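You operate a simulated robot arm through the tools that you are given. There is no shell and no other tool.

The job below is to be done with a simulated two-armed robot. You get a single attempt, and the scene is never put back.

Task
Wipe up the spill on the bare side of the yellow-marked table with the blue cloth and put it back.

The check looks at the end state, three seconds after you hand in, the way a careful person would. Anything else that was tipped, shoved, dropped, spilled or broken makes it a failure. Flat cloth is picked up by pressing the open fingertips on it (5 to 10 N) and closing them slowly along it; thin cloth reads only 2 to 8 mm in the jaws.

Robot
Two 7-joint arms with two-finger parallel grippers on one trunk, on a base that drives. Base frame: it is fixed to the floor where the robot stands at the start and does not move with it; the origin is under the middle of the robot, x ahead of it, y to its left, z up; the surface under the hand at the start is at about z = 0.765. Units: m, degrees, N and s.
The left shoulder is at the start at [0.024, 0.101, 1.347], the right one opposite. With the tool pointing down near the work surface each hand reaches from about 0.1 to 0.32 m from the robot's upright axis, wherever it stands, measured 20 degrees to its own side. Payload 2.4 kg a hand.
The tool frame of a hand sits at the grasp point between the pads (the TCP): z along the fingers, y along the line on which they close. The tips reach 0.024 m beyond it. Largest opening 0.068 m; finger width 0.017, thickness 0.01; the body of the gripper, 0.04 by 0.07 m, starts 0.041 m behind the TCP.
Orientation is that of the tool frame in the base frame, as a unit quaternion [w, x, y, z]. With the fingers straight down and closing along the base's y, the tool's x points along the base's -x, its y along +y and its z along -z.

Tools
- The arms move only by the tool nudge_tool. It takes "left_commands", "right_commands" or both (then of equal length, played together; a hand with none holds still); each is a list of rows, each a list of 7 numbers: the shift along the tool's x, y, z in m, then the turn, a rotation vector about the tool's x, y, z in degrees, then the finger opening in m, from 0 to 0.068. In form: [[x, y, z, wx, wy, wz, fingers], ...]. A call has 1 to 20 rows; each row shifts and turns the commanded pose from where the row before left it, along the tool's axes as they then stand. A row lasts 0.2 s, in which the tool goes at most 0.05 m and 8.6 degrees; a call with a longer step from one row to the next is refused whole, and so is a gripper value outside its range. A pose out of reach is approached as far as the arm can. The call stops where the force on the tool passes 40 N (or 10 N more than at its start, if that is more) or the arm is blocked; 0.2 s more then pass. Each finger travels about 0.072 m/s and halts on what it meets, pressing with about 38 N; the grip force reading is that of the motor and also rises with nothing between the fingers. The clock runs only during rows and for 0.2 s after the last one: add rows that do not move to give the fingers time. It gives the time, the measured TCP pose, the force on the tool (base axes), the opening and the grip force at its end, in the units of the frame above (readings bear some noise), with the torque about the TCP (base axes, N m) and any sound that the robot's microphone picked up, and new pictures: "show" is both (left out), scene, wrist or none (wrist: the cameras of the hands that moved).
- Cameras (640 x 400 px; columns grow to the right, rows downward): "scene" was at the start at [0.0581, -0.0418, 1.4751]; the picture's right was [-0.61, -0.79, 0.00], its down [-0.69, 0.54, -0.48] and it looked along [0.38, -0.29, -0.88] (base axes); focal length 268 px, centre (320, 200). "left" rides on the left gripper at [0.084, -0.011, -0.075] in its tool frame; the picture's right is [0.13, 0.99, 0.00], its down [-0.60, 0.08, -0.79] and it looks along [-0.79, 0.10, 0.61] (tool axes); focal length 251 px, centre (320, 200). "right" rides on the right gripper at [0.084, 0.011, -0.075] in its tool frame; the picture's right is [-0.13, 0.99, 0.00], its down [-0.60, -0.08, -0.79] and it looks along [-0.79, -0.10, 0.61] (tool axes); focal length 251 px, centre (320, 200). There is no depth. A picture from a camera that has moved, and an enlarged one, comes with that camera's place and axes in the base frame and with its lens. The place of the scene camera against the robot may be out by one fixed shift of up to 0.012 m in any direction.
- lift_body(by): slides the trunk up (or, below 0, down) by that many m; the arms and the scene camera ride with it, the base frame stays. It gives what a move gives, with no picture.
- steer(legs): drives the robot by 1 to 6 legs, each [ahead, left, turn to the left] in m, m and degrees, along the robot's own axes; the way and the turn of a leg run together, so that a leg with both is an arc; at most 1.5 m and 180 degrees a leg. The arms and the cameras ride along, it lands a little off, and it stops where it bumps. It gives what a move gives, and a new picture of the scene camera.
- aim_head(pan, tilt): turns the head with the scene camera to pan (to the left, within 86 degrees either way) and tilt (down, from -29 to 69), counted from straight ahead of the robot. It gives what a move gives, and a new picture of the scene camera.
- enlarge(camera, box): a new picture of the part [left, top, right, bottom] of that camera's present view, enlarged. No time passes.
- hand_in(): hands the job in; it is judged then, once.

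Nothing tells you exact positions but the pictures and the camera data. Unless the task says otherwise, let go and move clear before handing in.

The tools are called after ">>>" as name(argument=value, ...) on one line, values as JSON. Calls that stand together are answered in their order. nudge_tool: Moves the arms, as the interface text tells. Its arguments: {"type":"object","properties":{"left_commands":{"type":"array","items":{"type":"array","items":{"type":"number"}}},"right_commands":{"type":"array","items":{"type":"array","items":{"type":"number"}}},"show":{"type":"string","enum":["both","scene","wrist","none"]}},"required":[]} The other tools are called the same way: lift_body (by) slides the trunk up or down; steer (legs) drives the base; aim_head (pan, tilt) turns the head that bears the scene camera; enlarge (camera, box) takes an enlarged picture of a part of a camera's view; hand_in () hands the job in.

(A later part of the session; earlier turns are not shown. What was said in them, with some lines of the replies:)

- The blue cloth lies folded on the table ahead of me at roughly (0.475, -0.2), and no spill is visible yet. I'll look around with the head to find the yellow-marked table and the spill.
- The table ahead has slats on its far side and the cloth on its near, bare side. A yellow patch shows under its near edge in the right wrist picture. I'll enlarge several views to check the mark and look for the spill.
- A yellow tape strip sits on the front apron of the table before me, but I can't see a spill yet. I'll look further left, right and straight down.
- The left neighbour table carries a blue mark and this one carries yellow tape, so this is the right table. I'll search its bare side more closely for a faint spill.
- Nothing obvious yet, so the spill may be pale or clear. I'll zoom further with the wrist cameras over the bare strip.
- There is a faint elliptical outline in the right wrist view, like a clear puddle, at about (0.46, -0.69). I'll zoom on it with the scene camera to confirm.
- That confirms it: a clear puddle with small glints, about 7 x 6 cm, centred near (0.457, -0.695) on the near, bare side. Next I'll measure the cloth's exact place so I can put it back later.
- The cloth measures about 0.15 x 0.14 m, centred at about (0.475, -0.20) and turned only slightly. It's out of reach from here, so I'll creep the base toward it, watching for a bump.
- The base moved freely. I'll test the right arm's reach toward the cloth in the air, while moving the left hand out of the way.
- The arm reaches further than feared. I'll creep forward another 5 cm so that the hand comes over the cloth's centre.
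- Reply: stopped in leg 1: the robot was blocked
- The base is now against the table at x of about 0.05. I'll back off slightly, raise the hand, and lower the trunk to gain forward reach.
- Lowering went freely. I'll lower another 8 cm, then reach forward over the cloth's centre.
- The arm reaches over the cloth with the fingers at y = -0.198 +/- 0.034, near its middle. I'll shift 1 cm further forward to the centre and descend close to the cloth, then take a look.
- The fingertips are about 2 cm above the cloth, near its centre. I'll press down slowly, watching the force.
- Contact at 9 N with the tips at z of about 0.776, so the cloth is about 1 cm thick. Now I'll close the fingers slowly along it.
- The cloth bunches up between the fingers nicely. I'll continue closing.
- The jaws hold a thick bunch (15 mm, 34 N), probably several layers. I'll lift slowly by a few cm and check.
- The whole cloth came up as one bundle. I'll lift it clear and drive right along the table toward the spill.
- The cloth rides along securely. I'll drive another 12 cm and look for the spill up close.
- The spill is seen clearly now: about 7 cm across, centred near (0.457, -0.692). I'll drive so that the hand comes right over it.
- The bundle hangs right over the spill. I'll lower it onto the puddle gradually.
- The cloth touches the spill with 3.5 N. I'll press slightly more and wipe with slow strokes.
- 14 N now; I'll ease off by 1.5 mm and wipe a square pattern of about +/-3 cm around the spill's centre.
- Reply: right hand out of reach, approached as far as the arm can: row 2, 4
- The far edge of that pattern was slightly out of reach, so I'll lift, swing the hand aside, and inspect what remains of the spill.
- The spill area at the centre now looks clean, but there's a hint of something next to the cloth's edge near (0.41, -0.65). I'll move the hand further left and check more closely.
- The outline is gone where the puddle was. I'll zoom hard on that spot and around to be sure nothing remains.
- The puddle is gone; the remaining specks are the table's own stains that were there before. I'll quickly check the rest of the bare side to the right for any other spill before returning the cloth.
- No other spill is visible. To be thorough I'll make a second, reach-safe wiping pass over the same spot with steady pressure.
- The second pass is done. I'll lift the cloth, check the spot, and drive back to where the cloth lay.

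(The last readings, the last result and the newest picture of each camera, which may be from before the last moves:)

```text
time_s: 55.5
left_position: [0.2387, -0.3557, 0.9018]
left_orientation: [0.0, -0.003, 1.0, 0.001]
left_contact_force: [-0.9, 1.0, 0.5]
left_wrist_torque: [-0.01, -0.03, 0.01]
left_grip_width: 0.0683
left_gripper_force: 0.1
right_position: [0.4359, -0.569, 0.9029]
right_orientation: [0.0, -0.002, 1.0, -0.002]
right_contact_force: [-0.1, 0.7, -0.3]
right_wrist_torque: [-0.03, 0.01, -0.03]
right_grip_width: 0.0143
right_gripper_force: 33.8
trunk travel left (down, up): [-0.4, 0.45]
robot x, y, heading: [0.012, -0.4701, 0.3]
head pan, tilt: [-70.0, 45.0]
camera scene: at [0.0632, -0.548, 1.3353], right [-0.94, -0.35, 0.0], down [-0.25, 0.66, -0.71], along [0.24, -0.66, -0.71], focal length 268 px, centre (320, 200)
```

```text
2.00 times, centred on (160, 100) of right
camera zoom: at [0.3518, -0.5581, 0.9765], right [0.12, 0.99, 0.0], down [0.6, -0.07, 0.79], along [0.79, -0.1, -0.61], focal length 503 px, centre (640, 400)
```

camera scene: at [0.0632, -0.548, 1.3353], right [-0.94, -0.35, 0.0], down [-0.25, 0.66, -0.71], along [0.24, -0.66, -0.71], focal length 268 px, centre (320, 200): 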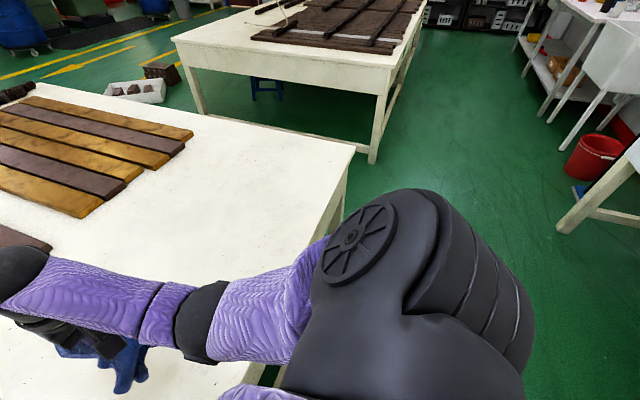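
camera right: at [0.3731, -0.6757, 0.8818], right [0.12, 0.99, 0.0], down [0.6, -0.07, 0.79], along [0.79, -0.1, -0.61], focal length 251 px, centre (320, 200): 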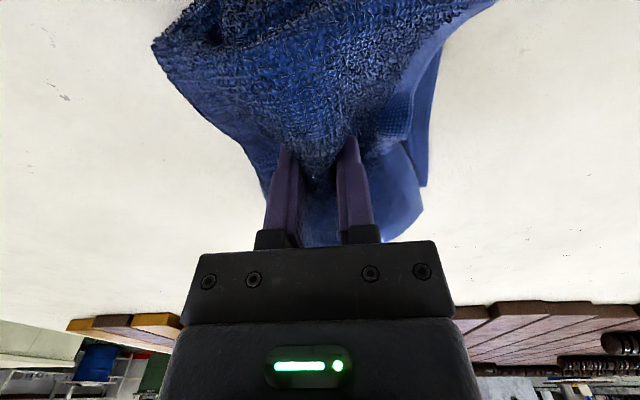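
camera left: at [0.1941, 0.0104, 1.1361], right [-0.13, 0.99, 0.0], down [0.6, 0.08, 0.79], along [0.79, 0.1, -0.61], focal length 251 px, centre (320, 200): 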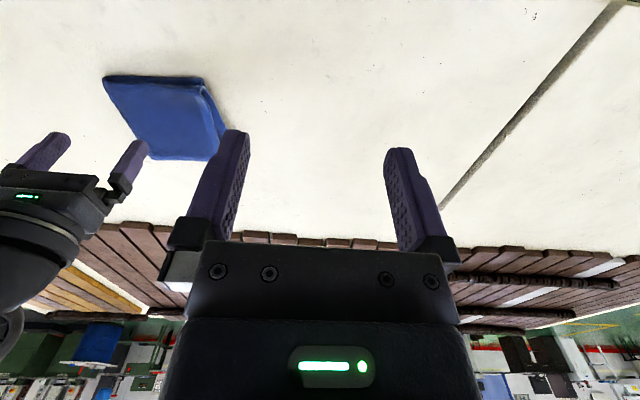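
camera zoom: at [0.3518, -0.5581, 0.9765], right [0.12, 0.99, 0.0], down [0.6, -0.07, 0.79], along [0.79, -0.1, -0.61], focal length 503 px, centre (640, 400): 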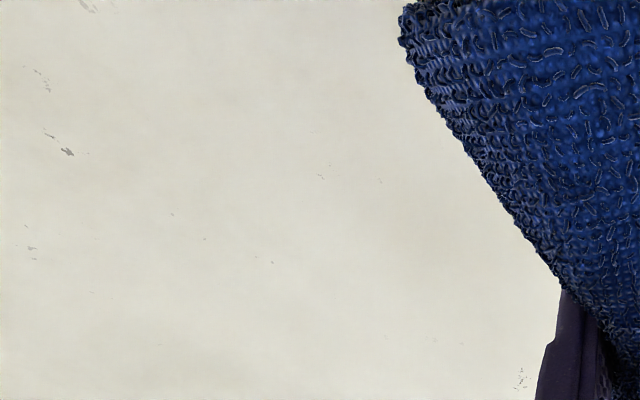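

The spot is clean from this angle too, where the outline was visible before. Now I'll drive on to the cloth's original place.

>>> steer(legs=[[0, 0.37, 0], [0.022, 0, 0]])

>>> aim_head(pan=-25, tilt=58)

```text
time_s: 58.2
left_position: [0.2616, 0.0204, 0.9007]
left_orientation: [0.0, 0.001, 1.0, 0.0]
left_contact_force: [0.3, -0.1, 0.3]
left_wrist_torque: [0.01, 0.01, -0.03]
left_grip_width: 0.0679
left_gripper_force: 0.0
right_position: [0.4559, -0.1944, 0.9025]
right_orientation: [0.0, 0.0, 1.0, -0.001]
right_contact_force: [0.2, 0.1, -0.8]
right_wrist_torque: [0.02, 0.04, -0.01]
right_grip_width: 0.014
right_gripper_force: 33.7
trunk travel left (down, up): [-0.4, 0.45]
robot x, y, heading: [0.0384, -0.092, -0.1]
head pan, tilt: [-70.0, 45.0]
camera scene: at [0.0849, -0.1712, 1.3352], right [-0.94, -0.34, 0.0], down [-0.24, 0.66, -0.71], along [0.24, -0.66, -0.71], focal length 268 px, centre (320, 200)
```

scene: 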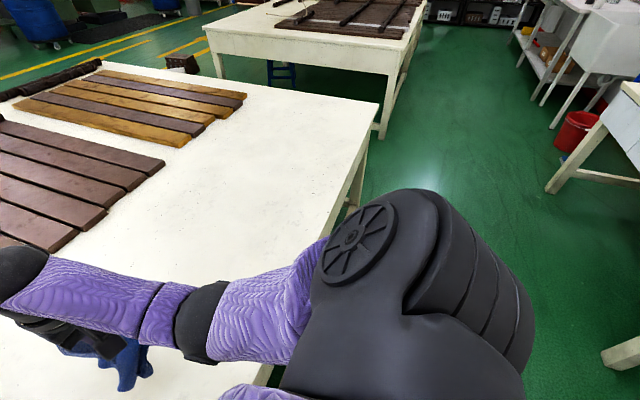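

```text
time_s: 59.4
left_position: [0.262, 0.0199, 0.8997]
left_orientation: [0.0, 0.001, 1.0, 0.001]
left_contact_force: [1.2, 0.1, -0.8]
left_wrist_torque: [-0.02, -0.03, 0.01]
left_grip_width: 0.0678
left_gripper_force: 0.1
right_position: [0.4562, -0.194, 0.9028]
right_orientation: [0.0, 0.001, 1.0, 0.0]
right_contact_force: [-0.3, 0.3, -1.0]
right_wrist_torque: [0.06, 0.02, -0.02]
right_grip_width: 0.0142
right_gripper_force: 33.7
trunk travel left (down, up): [-0.4, 0.45]
robot x, y, heading: [0.0339, -0.0961, -0.0]
head pan, tilt: [-25.0, 58.0]
camera scene: at [0.1191, -0.124, 1.3182], right [-0.43, -0.91, 0.0], down [-0.77, 0.36, -0.53], along [0.48, -0.23, -0.85], focal length 268 px, centre (320, 200)
```

scene: 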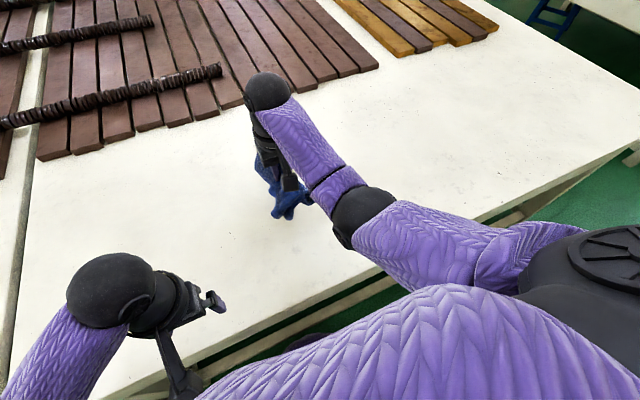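

I'm nearly at the original spot; the hand should go to (0.4755, -0.198). I'll creep forward 8 mm, adjust the hand, and lower the cloth.

>>> steer(legs=[[0.008, 0, 0]])

>>> nudge_tool(right_commands=[[-0.01, -0.004, 0.01, 0, 0, 0, 0], [0, 0, 0.02, 0, 0, 0, 0], [0, 0, 0.02, 0, 0, 0, 0], [0, 0, 0.015, 0, 0, 0, 0], [0, 0, 0.01, 0, 0, 0, 0], [0, 0, 0, 0, 0, 0, 0]], show="both")

```text
time_s: 60.1
left_position: [0.2699, 0.0198, 0.8992]
left_orientation: [0.0, 0.001, 1.0, 0.001]
left_contact_force: [0.9, 0.1, -0.6]
left_wrist_torque: [-0.03, -0.01, 0.03]
left_grip_width: 0.0677
left_gripper_force: 0.1
right_position: [0.4648, -0.1945, 0.9029]
right_orientation: [0.0, 0.002, 1.0, 0.0]
right_contact_force: [-0.2, 0.9, -0.8]
right_wrist_torque: [0.04, -0.01, 0.01]
right_grip_width: 0.0142
right_gripper_force: 33.9
trunk travel left (down, up): [-0.4, 0.45]
robot x, y, heading: [0.0426, -0.097, -0.2]
head pan, tilt: [-25.0, 58.0]
camera scene: at [0.1275, -0.1239, 1.3181], right [-0.42, -0.91, 0.0], down [-0.77, 0.36, -0.53], along [0.48, -0.23, -0.85], focal length 268 px, centre (320, 200)
```

scene: 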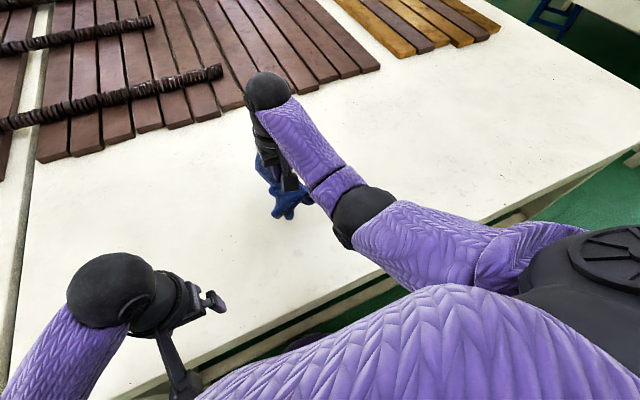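

```text
time_s: 61.5
left_position: [0.2707, 0.019, 0.9001]
left_orientation: [-0.001, 0.0, 1.0, 0.0]
left_contact_force: [-0.8, -0.3, 0.3]
left_wrist_torque: [0.0, 0.0, -0.02]
left_grip_width: 0.0679
left_gripper_force: 0.0
right_position: [0.4737, -0.1978, 0.8267]
right_orientation: [0.001, 0.0, 1.0, -0.001]
right_contact_force: [-0.2, 0.0, 0.4]
right_wrist_torque: [0.03, 0.0, 0.04]
right_grip_width: 0.0141
right_gripper_force: 33.9
trunk travel left (down, up): [-0.4, 0.45]
robot x, y, heading: [0.0456, -0.094, 0.1]
head pan, tilt: [-25.0, 58.0]
camera scene: at [0.1271, -0.1239, 1.3182], right [-0.42, -0.91, 0.0], down [-0.77, 0.36, -0.53], along [0.48, -0.23, -0.85], focal length 268 px, centre (320, 200)
camera right: at [0.3905, -0.1868, 0.9001], right [0.13, 0.99, 0.0], down [0.6, -0.08, 0.79], along [0.79, -0.1, -0.61], focal length 251 px, centre (320, 200)
```

scene: 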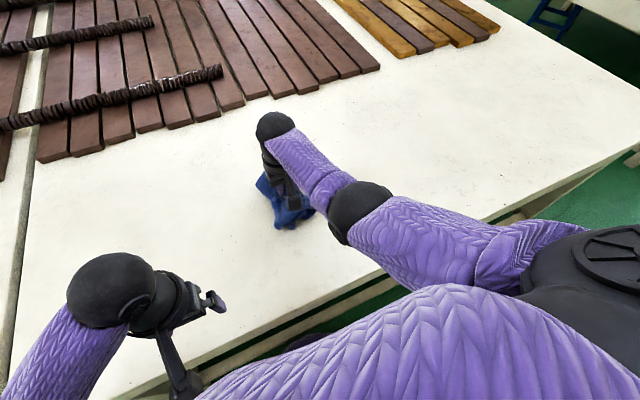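
right: 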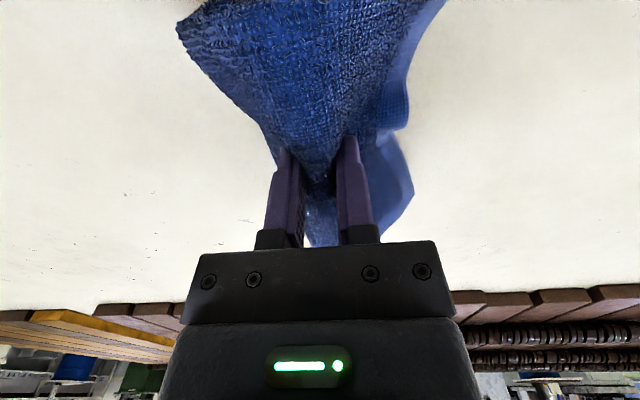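

Now at the original spot, 2.5 cm above the pressing height. I'll lower to contact with about 8 N.

>>> nudge_tool(right_commands=[[0, 0, 0.007, 0, 0, 0, 0], [0, 0, 0.006, 0, 0, 0, 0], [0, 0, 0.005, 0, 0, 0, 0], [0, 0, 0.003, 0, 0, 0, 0], [0, 0, 0, 0, 0, 0, 0]], show="wrist")

```text
time_s: 62.7
left_position: [0.269, 0.0195, 0.9013]
left_orientation: [0.0, 0.001, 1.0, 0.0]
left_contact_force: [-0.4, -0.1, -0.4]
left_wrist_torque: [0.03, -0.01, -0.03]
left_grip_width: 0.068
left_gripper_force: 0.0
right_position: [0.4743, -0.1955, 0.8082]
right_orientation: [0.002, 0.002, 1.0, 0.001]
right_contact_force: [-1.0, -1.4, 14.8]
right_wrist_torque: [0.04, 0.0, -0.01]
right_grip_width: 0.014
right_gripper_force: 34.1
trunk travel left (down, up): [-0.4, 0.45]
robot x, y, heading: [0.0442, -0.0887, -0.3]
head pan, tilt: [-25.0, 58.0]
camera right: at [0.3912, -0.1864, 0.8817], right [0.13, 0.99, 0.0], down [0.6, -0.08, 0.8], along [0.79, -0.1, -0.61], focal length 251 px, centre (320, 200)
```

right: 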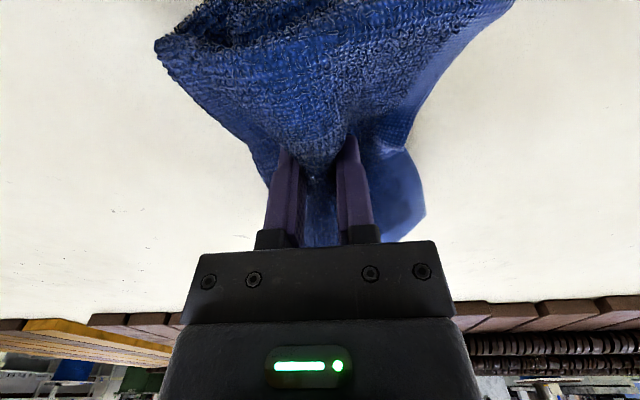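

Contact is firm. I'll open the fingers slowly while still pressing lightly, so the tips spread the bunched ridge back flat.

>>> nudge_tool(right_commands=[[0, 0, -0.001, 0, 0, 0, 0.015], [0, 0, 0, 0, 0, 0, 0.019], [0, 0, 0, 0, 0, 0, 0.023], [0, 0, 0, 0, 0, 0, 0.027], [0, 0, 0, 0, 0, 0, 0.031], [0, 0, 0, 0, 0, 0, 0.035], [0, 0, 0, 0, 0, 0, 0.039]], show="both")

```text
time_s: 64.3
left_position: [0.2709, 0.0199, 0.8995]
left_orientation: [0.0, 0.001, 1.0, 0.0]
left_contact_force: [-0.4, -0.3, 0.3]
left_wrist_torque: [-0.02, 0.0, -0.02]
left_grip_width: 0.068
left_gripper_force: 0.0
right_position: [0.4748, -0.1971, 0.8083]
right_orientation: [0.0, 0.001, 1.0, 0.0]
right_contact_force: [-0.1, 0.0, 3.6]
right_wrist_torque: [0.02, 0.0, -0.02]
right_grip_width: 0.0384
right_gripper_force: 0.2
trunk travel left (down, up): [-0.4, 0.45]
robot x, y, heading: [0.0421, -0.0925, -0.1]
head pan, tilt: [-25.0, 58.0]
camera scene: at [0.1268, -0.1239, 1.3182], right [-0.42, -0.91, 0.0], down [-0.77, 0.36, -0.53], along [0.48, -0.23, -0.85], focal length 268 px, centre (320, 200)
camera right: at [0.391, -0.1863, 0.8817], right [0.13, 0.99, 0.0], down [0.6, -0.08, 0.79], along [0.79, -0.1, -0.61], focal length 251 px, centre (320, 200)
```

scene: 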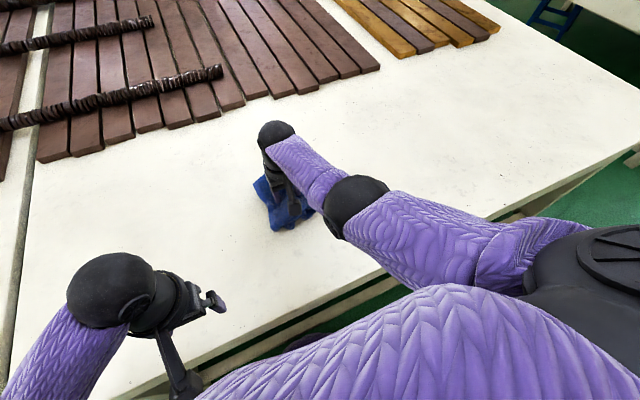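
right: 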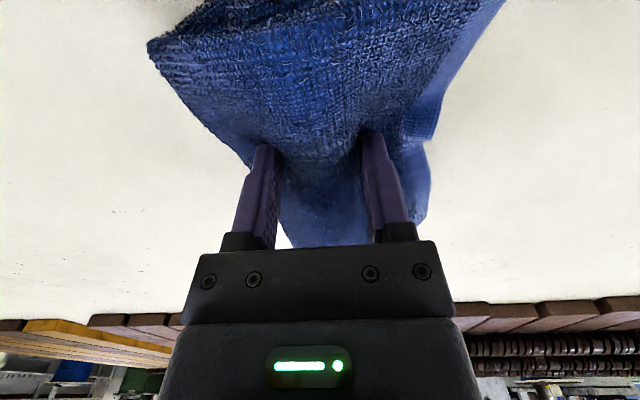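

It's flattening out. I'll press a bit lower to keep contact and continue opening to spread it.

>>> nudge_tool(right_commands=[[0, 0, 0.003, 0, 0, 0, 0.04], [0, 0, 0.001, 0, 0, 0, 0.044], [0, 0, 0, 0, 0, 0, 0.048], [0, 0, 0, 0, 0, 0, 0.052], [0, 0, 0, 0, 0, 0, 0.056], [0, 0, 0, 0, 0, 0, 0.06], [0, 0, 0, 0, 0, 0, 0.064], [0, 0, 0, 0, 0, 0, 0.068], [0, 0, 0, 0, 0, 0, 0.068]], show="both")

>>> enlarge(camera="right", box=[120, 0, 520, 250])

```text
time_s: 66.3
left_position: [0.2711, 0.0199, 0.8995]
left_orientation: [0.0, 0.001, 1.0, 0.0]
left_contact_force: [-1.0, 0.4, 0.7]
left_wrist_torque: [0.05, 0.02, -0.01]
left_grip_width: 0.0682
left_gripper_force: 0.1
right_position: [0.4757, -0.1994, 0.8052]
right_orientation: [-0.001, 0.001, 1.0, -0.002]
right_contact_force: [-0.3, -0.7, 2.8]
right_wrist_torque: [-0.01, 0.01, 0.01]
right_grip_width: 0.0673
right_gripper_force: 0.1
trunk travel left (down, up): [-0.4, 0.45]
robot x, y, heading: [0.042, -0.0965, -0.3]
head pan, tilt: [-25.0, 58.0]
camera scene: at [0.1269, -0.1239, 1.3182], right [-0.42, -0.91, 0.0], down [-0.77, 0.36, -0.53], along [0.48, -0.23, -0.85], focal length 268 px, centre (320, 200)
camera right: at [0.3912, -0.1873, 0.8778], right [0.13, 0.99, 0.0], down [0.6, -0.08, 0.79], along [0.79, -0.1, -0.61], focal length 251 px, centre (320, 200)
```

scene: 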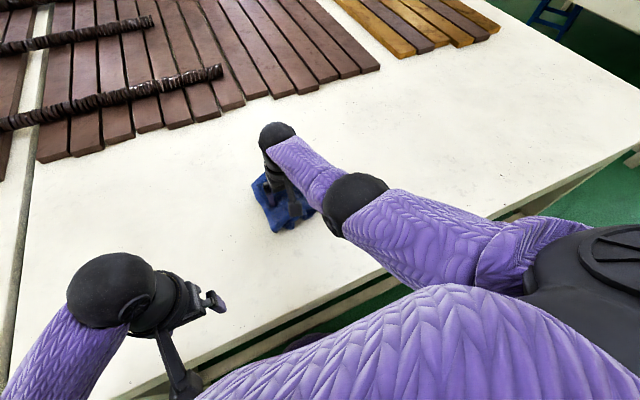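
right: 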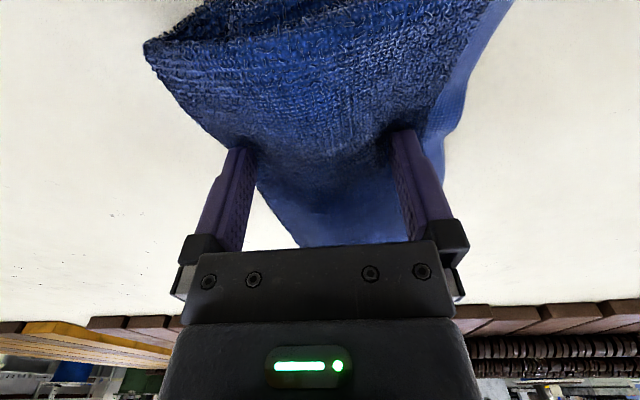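

```text
1.60 times, centred on (320, 125) of right
camera zoom: at [0.3912, -0.1873, 0.8778], right [0.13, 0.99, 0.0], down [0.6, -0.08, 0.79], along [0.79, -0.1, -0.61], focal length 402 px, centre (320, 320)
```

zoom: 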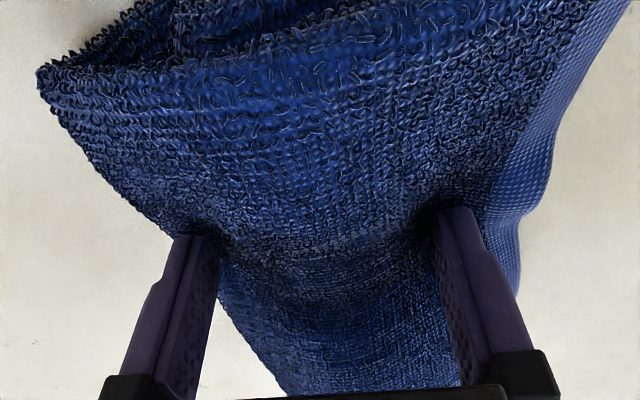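

The cloth is released. I'll lift the hand straight up slowly, then back away to see how the cloth lies.

>>> nudge_tool(right_commands=[[0, 0, -0.01, 0, 0, 0, 0.068], [0, 0, -0.015, 0, 0, 0, 0.068], [0, 0, -0.02, 0, 0, 0, 0.068], [0, 0, -0.025, 0, 0, 0, 0.068], [0, 0, -0.025, 0, 0, 0, 0.068], [0.03, -0.02, 0, 0, 0, 0, 0.068], [0.03, -0.02, 0, 0, 0, 0, 0.068], [0.03, -0.02, 0, 0, 0, 0, 0.068], [0, 0, 0, 0, 0, 0, 0.068]], show="both")

>>> enlarge(camera="scene", box=[200, 100, 400, 260])

>>> enlarge(camera="right", box=[200, 60, 520, 260])

```text
time_s: 68.3
left_position: [0.2685, 0.0203, 0.9009]
left_orientation: [0.001, 0.002, 1.0, 0.0]
left_contact_force: [-0.3, 0.3, -0.9]
left_wrist_torque: [0.03, -0.02, -0.01]
left_grip_width: 0.0683
left_gripper_force: 0.1
right_position: [0.3837, -0.2592, 0.8999]
right_orientation: [0.0, 0.001, 1.0, -0.002]
right_contact_force: [0.3, -0.2, -0.7]
right_wrist_torque: [0.04, -0.03, 0.0]
right_grip_width: 0.068
right_gripper_force: 0.0
trunk travel left (down, up): [-0.4, 0.45]
robot x, y, heading: [0.0418, -0.0915, 0.1]
head pan, tilt: [-25.0, 58.0]
camera scene: at [0.127, -0.124, 1.3182], right [-0.42, -0.91, 0.0], down [-0.77, 0.36, -0.53], along [0.48, -0.22, -0.85], focal length 268 px, centre (320, 200)
camera right: at [0.3004, -0.2484, 0.973], right [0.13, 0.99, 0.0], down [0.6, -0.08, 0.79], along [0.79, -0.1, -0.61], focal length 251 px, centre (320, 200)
```

scene: 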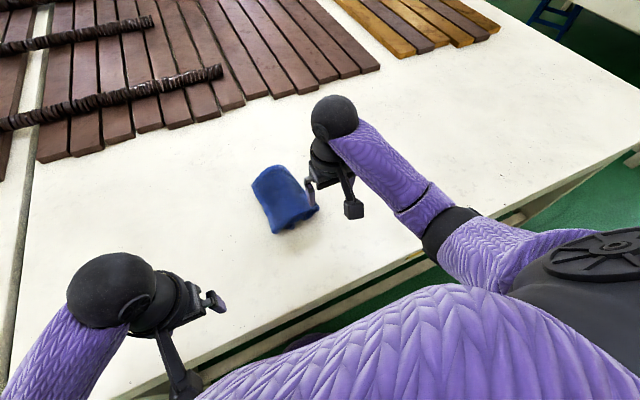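
right: 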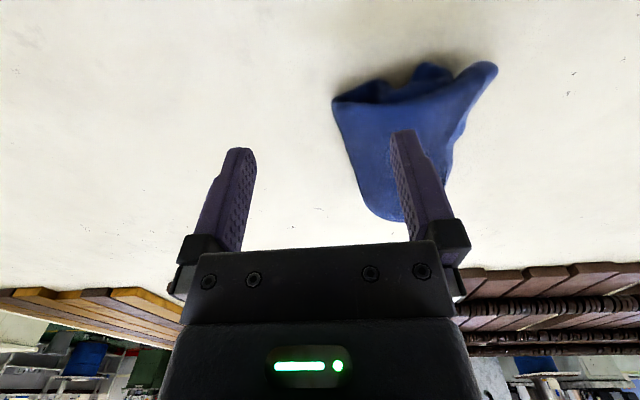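

```text
2.50 times, centred on (300, 180) of scene
camera zoom: at [0.127, -0.124, 1.3182], right [-0.42, -0.91, 0.0], down [-0.77, 0.36, -0.53], along [0.48, -0.22, -0.85], focal length 669 px, centre (370, 250)
```

zoom: 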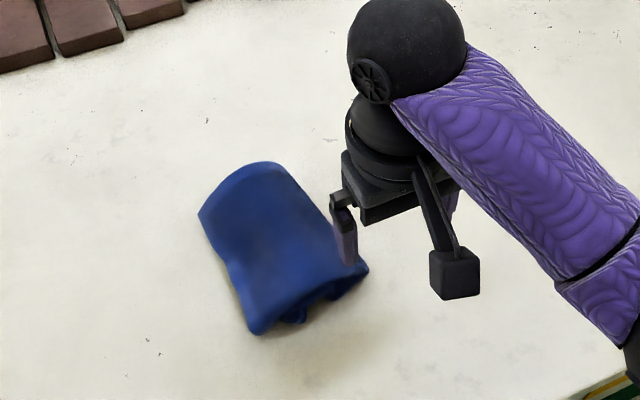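

```text
2.00 times, centred on (360, 160) of right
camera zoom: at [0.3004, -0.2484, 0.973], right [0.13, 0.99, 0.0], down [0.6, -0.08, 0.79], along [0.79, -0.1, -0.61], focal length 503 px, centre (240, 280)
```

zoom: 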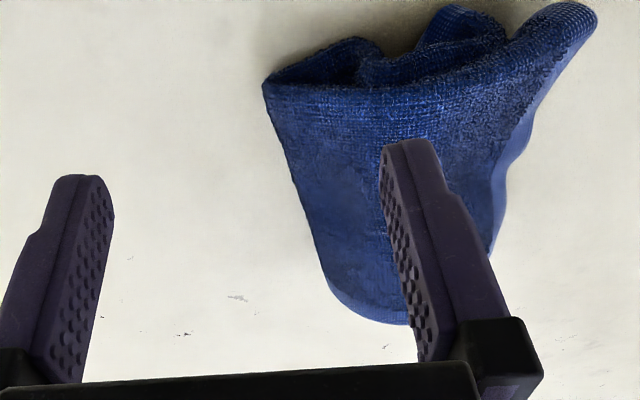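

The cloth lies at its old place, with edges slightly crumpled. I'll pull the hand clear and get a better look.

>>> nudge_tool(right_commands=[[0.02, -0.03, -0.02, 0, 0, 0, 0.068], [0.02, -0.03, -0.02, 0, 0, 0, 0.068], [0.02, -0.03, -0.02, 0, 0, 0, 0.068], [0.02, -0.02, -0.01, 0, 0, 0, 0.068], [0, 0, 0, 0, 0, 0, 0.068]], show="both")

>>> enlarge(camera="scene", box=[220, 130, 360, 250])

>>> enlarge(camera="left", box=[0, 60, 260, 240])

```text
time_s: 69.5
left_position: [0.2701, 0.0194, 0.8997]
left_orientation: [0.0, 0.001, 1.0, 0.001]
left_contact_force: [0.5, -0.6, 0.3]
left_wrist_torque: [0.01, 0.0, 0.02]
left_grip_width: 0.0679
left_gripper_force: 0.0
right_position: [0.3078, -0.3704, 0.9683]
right_orientation: [0.0, -0.001, 1.0, -0.001]
right_contact_force: [-0.4, 0.3, 0.3]
right_wrist_torque: [-0.02, -0.01, 0.03]
right_grip_width: 0.0679
right_gripper_force: 0.0
trunk travel left (down, up): [-0.4, 0.45]
robot x, y, heading: [0.0422, -0.0926, 0.1]
head pan, tilt: [-25.0, 58.0]
camera scene: at [0.127, -0.124, 1.3182], right [-0.42, -0.91, 0.0], down [-0.77, 0.36, -0.53], along [0.48, -0.22, -0.85], focal length 268 px, centre (320, 200)
camera right: at [0.2241, -0.3591, 1.041], right [0.13, 0.99, 0.0], down [0.6, -0.08, 0.79], along [0.79, -0.1, -0.61], focal length 251 px, centre (320, 200)
```

scene: 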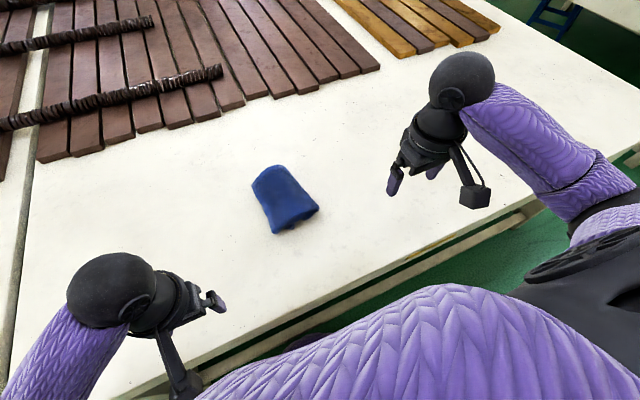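
right: 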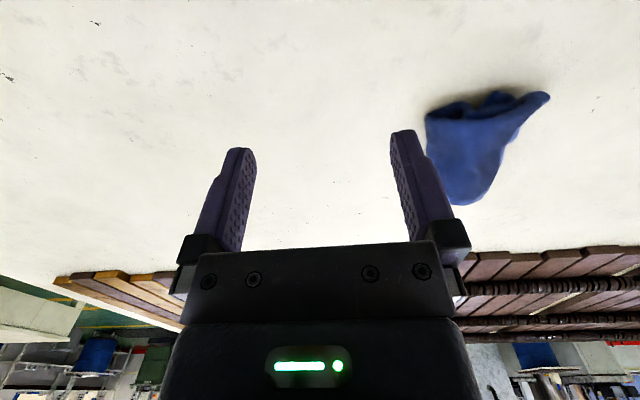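

```text
3.33 times, centred on (290, 190) of scene
camera zoom: at [0.127, -0.124, 1.3182], right [-0.42, -0.91, 0.0], down [-0.77, 0.36, -0.53], along [0.48, -0.22, -0.85], focal length 892 px, centre (420, 233)
```

zoom: 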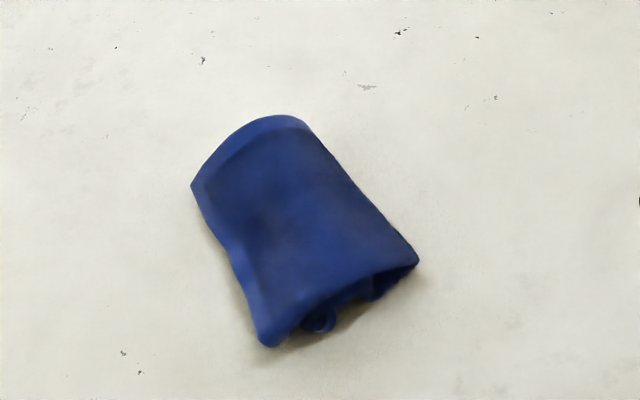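

```text
2.22 times, centred on (130, 150) of left
camera zoom: at [0.186, 0.0094, 0.9761], right [-0.13, 0.99, 0.0], down [0.6, 0.08, 0.79], along [0.79, 0.1, -0.61], focal length 559 px, centre (742, 311)
```

zoom: 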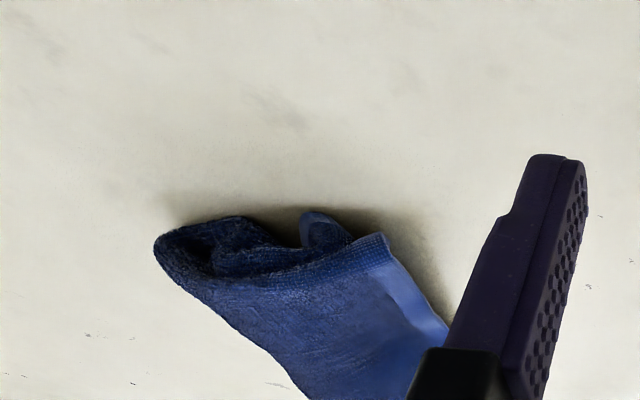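

The cloth is within about 1.5 cm of its original place and free of the gripper. One last close look at the spill site from both cameras before finishing.

>>> enlarge(camera="right", box=[77, 136, 173, 196])

>>> aim_head(pan=-55, tilt=42)

>>> steer(legs=[[-0.05, 0, 0]])

```text
6.67 times, centred on (125, 166) of right
camera zoom: at [0.2241, -0.3591, 1.041], right [0.13, 0.99, 0.0], down [0.6, -0.08, 0.79], along [0.79, -0.1, -0.61], focal length 1676 px, centre (1620, 427)
```

zoom: 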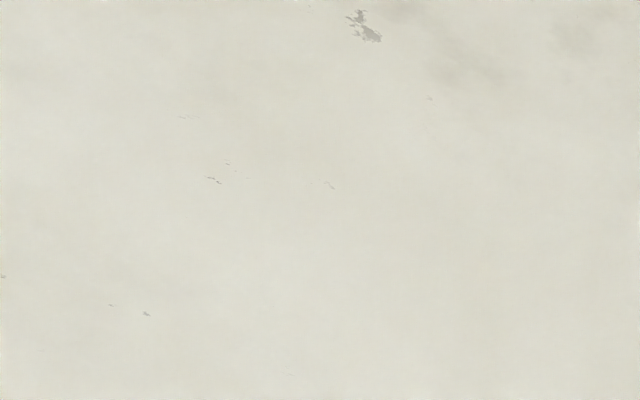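

```text
time_s: 70.5
left_position: [0.2705, 0.0208, 0.8999]
left_orientation: [0.0, 0.001, 1.0, 0.0]
left_contact_force: [0.0, -0.3, 0.4]
left_wrist_torque: [0.0, 0.0, -0.03]
left_grip_width: 0.0682
left_gripper_force: 0.2
right_position: [0.3081, -0.3705, 0.9661]
right_orientation: [0.0, 0.001, 1.0, 0.0]
right_contact_force: [-0.1, -0.2, -0.1]
right_wrist_torque: [-0.01, 0.02, -0.01]
right_grip_width: 0.0682
right_gripper_force: 0.2
trunk travel left (down, up): [-0.4, 0.45]
robot x, y, heading: [0.0419, -0.0963, -0.2]
head pan, tilt: [-55.0, 42.0]
camera scene: at [0.1125, -0.1633, 1.3396], right [-0.82, -0.57, 0.0], down [-0.38, 0.55, -0.74], along [0.43, -0.61, -0.67], focal length 268 px, centre (320, 200)
```

scene: 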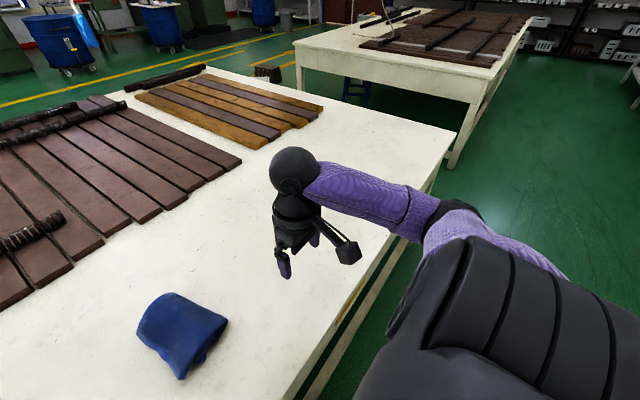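

```text
time_s: 71.4
left_position: [0.2193, 0.0205, 0.902]
left_orientation: [0.001, 0.001, 1.0, 0.0]
left_contact_force: [0.2, 0.9, 0.4]
left_wrist_torque: [-0.03, 0.02, 0.01]
left_grip_width: 0.0679
left_gripper_force: 0.1
right_position: [0.2575, -0.3704, 0.9661]
right_orientation: [0.002, 0.002, 1.0, 0.0]
right_contact_force: [0.4, -0.1, -0.3]
right_wrist_torque: [-0.01, 0.01, -0.01]
right_grip_width: 0.0681
right_gripper_force: 0.0
trunk travel left (down, up): [-0.4, 0.45]
robot x, y, heading: [-0.0049, -0.0924, -0.1]
head pan, tilt: [-55.0, 42.0]
camera scene: at [0.0614, -0.1632, 1.3396], right [-0.82, -0.57, 0.0], down [-0.38, 0.55, -0.74], along [0.43, -0.61, -0.67], focal length 268 px, centre (320, 200)
```

scene: 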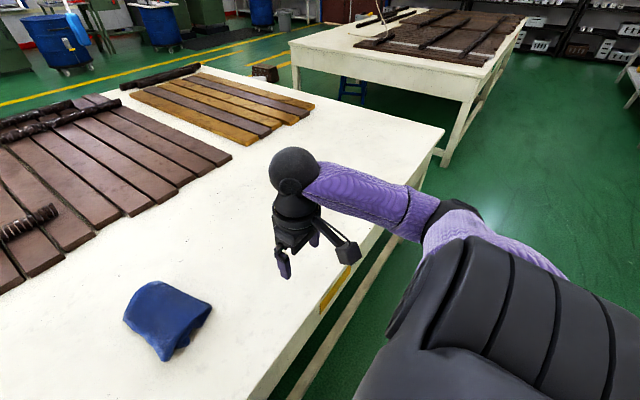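

The spill site is clean, the blue cloth lies back in its place on the table, the slats are untouched, and both hands are empty and clear. I'm handing in.

>>> hand_in()

```text
The job is handed in.
```

I wiped the spill off the yellow-marked table with the blue cloth and put the cloth back. The job is handed in.

- **Spill:** It was a clear puddle about 7 cm across, on the near, bare side of the table. I wiped it in two passes. Close-up views of the spot showed no trace of it, and I saw no other spill on that side.
- **Cloth:** It lies about 1.5 cm from where it started, but not as neatly folded. Its right side is partly tucked under and the near edge is a little crumpled.
- **Everything else:** Nothing else on the table appeared to move. The base did stop once against the table at low speed while I was finding how close it could stand. Both hands are empty, and the robot is backed off from the table.
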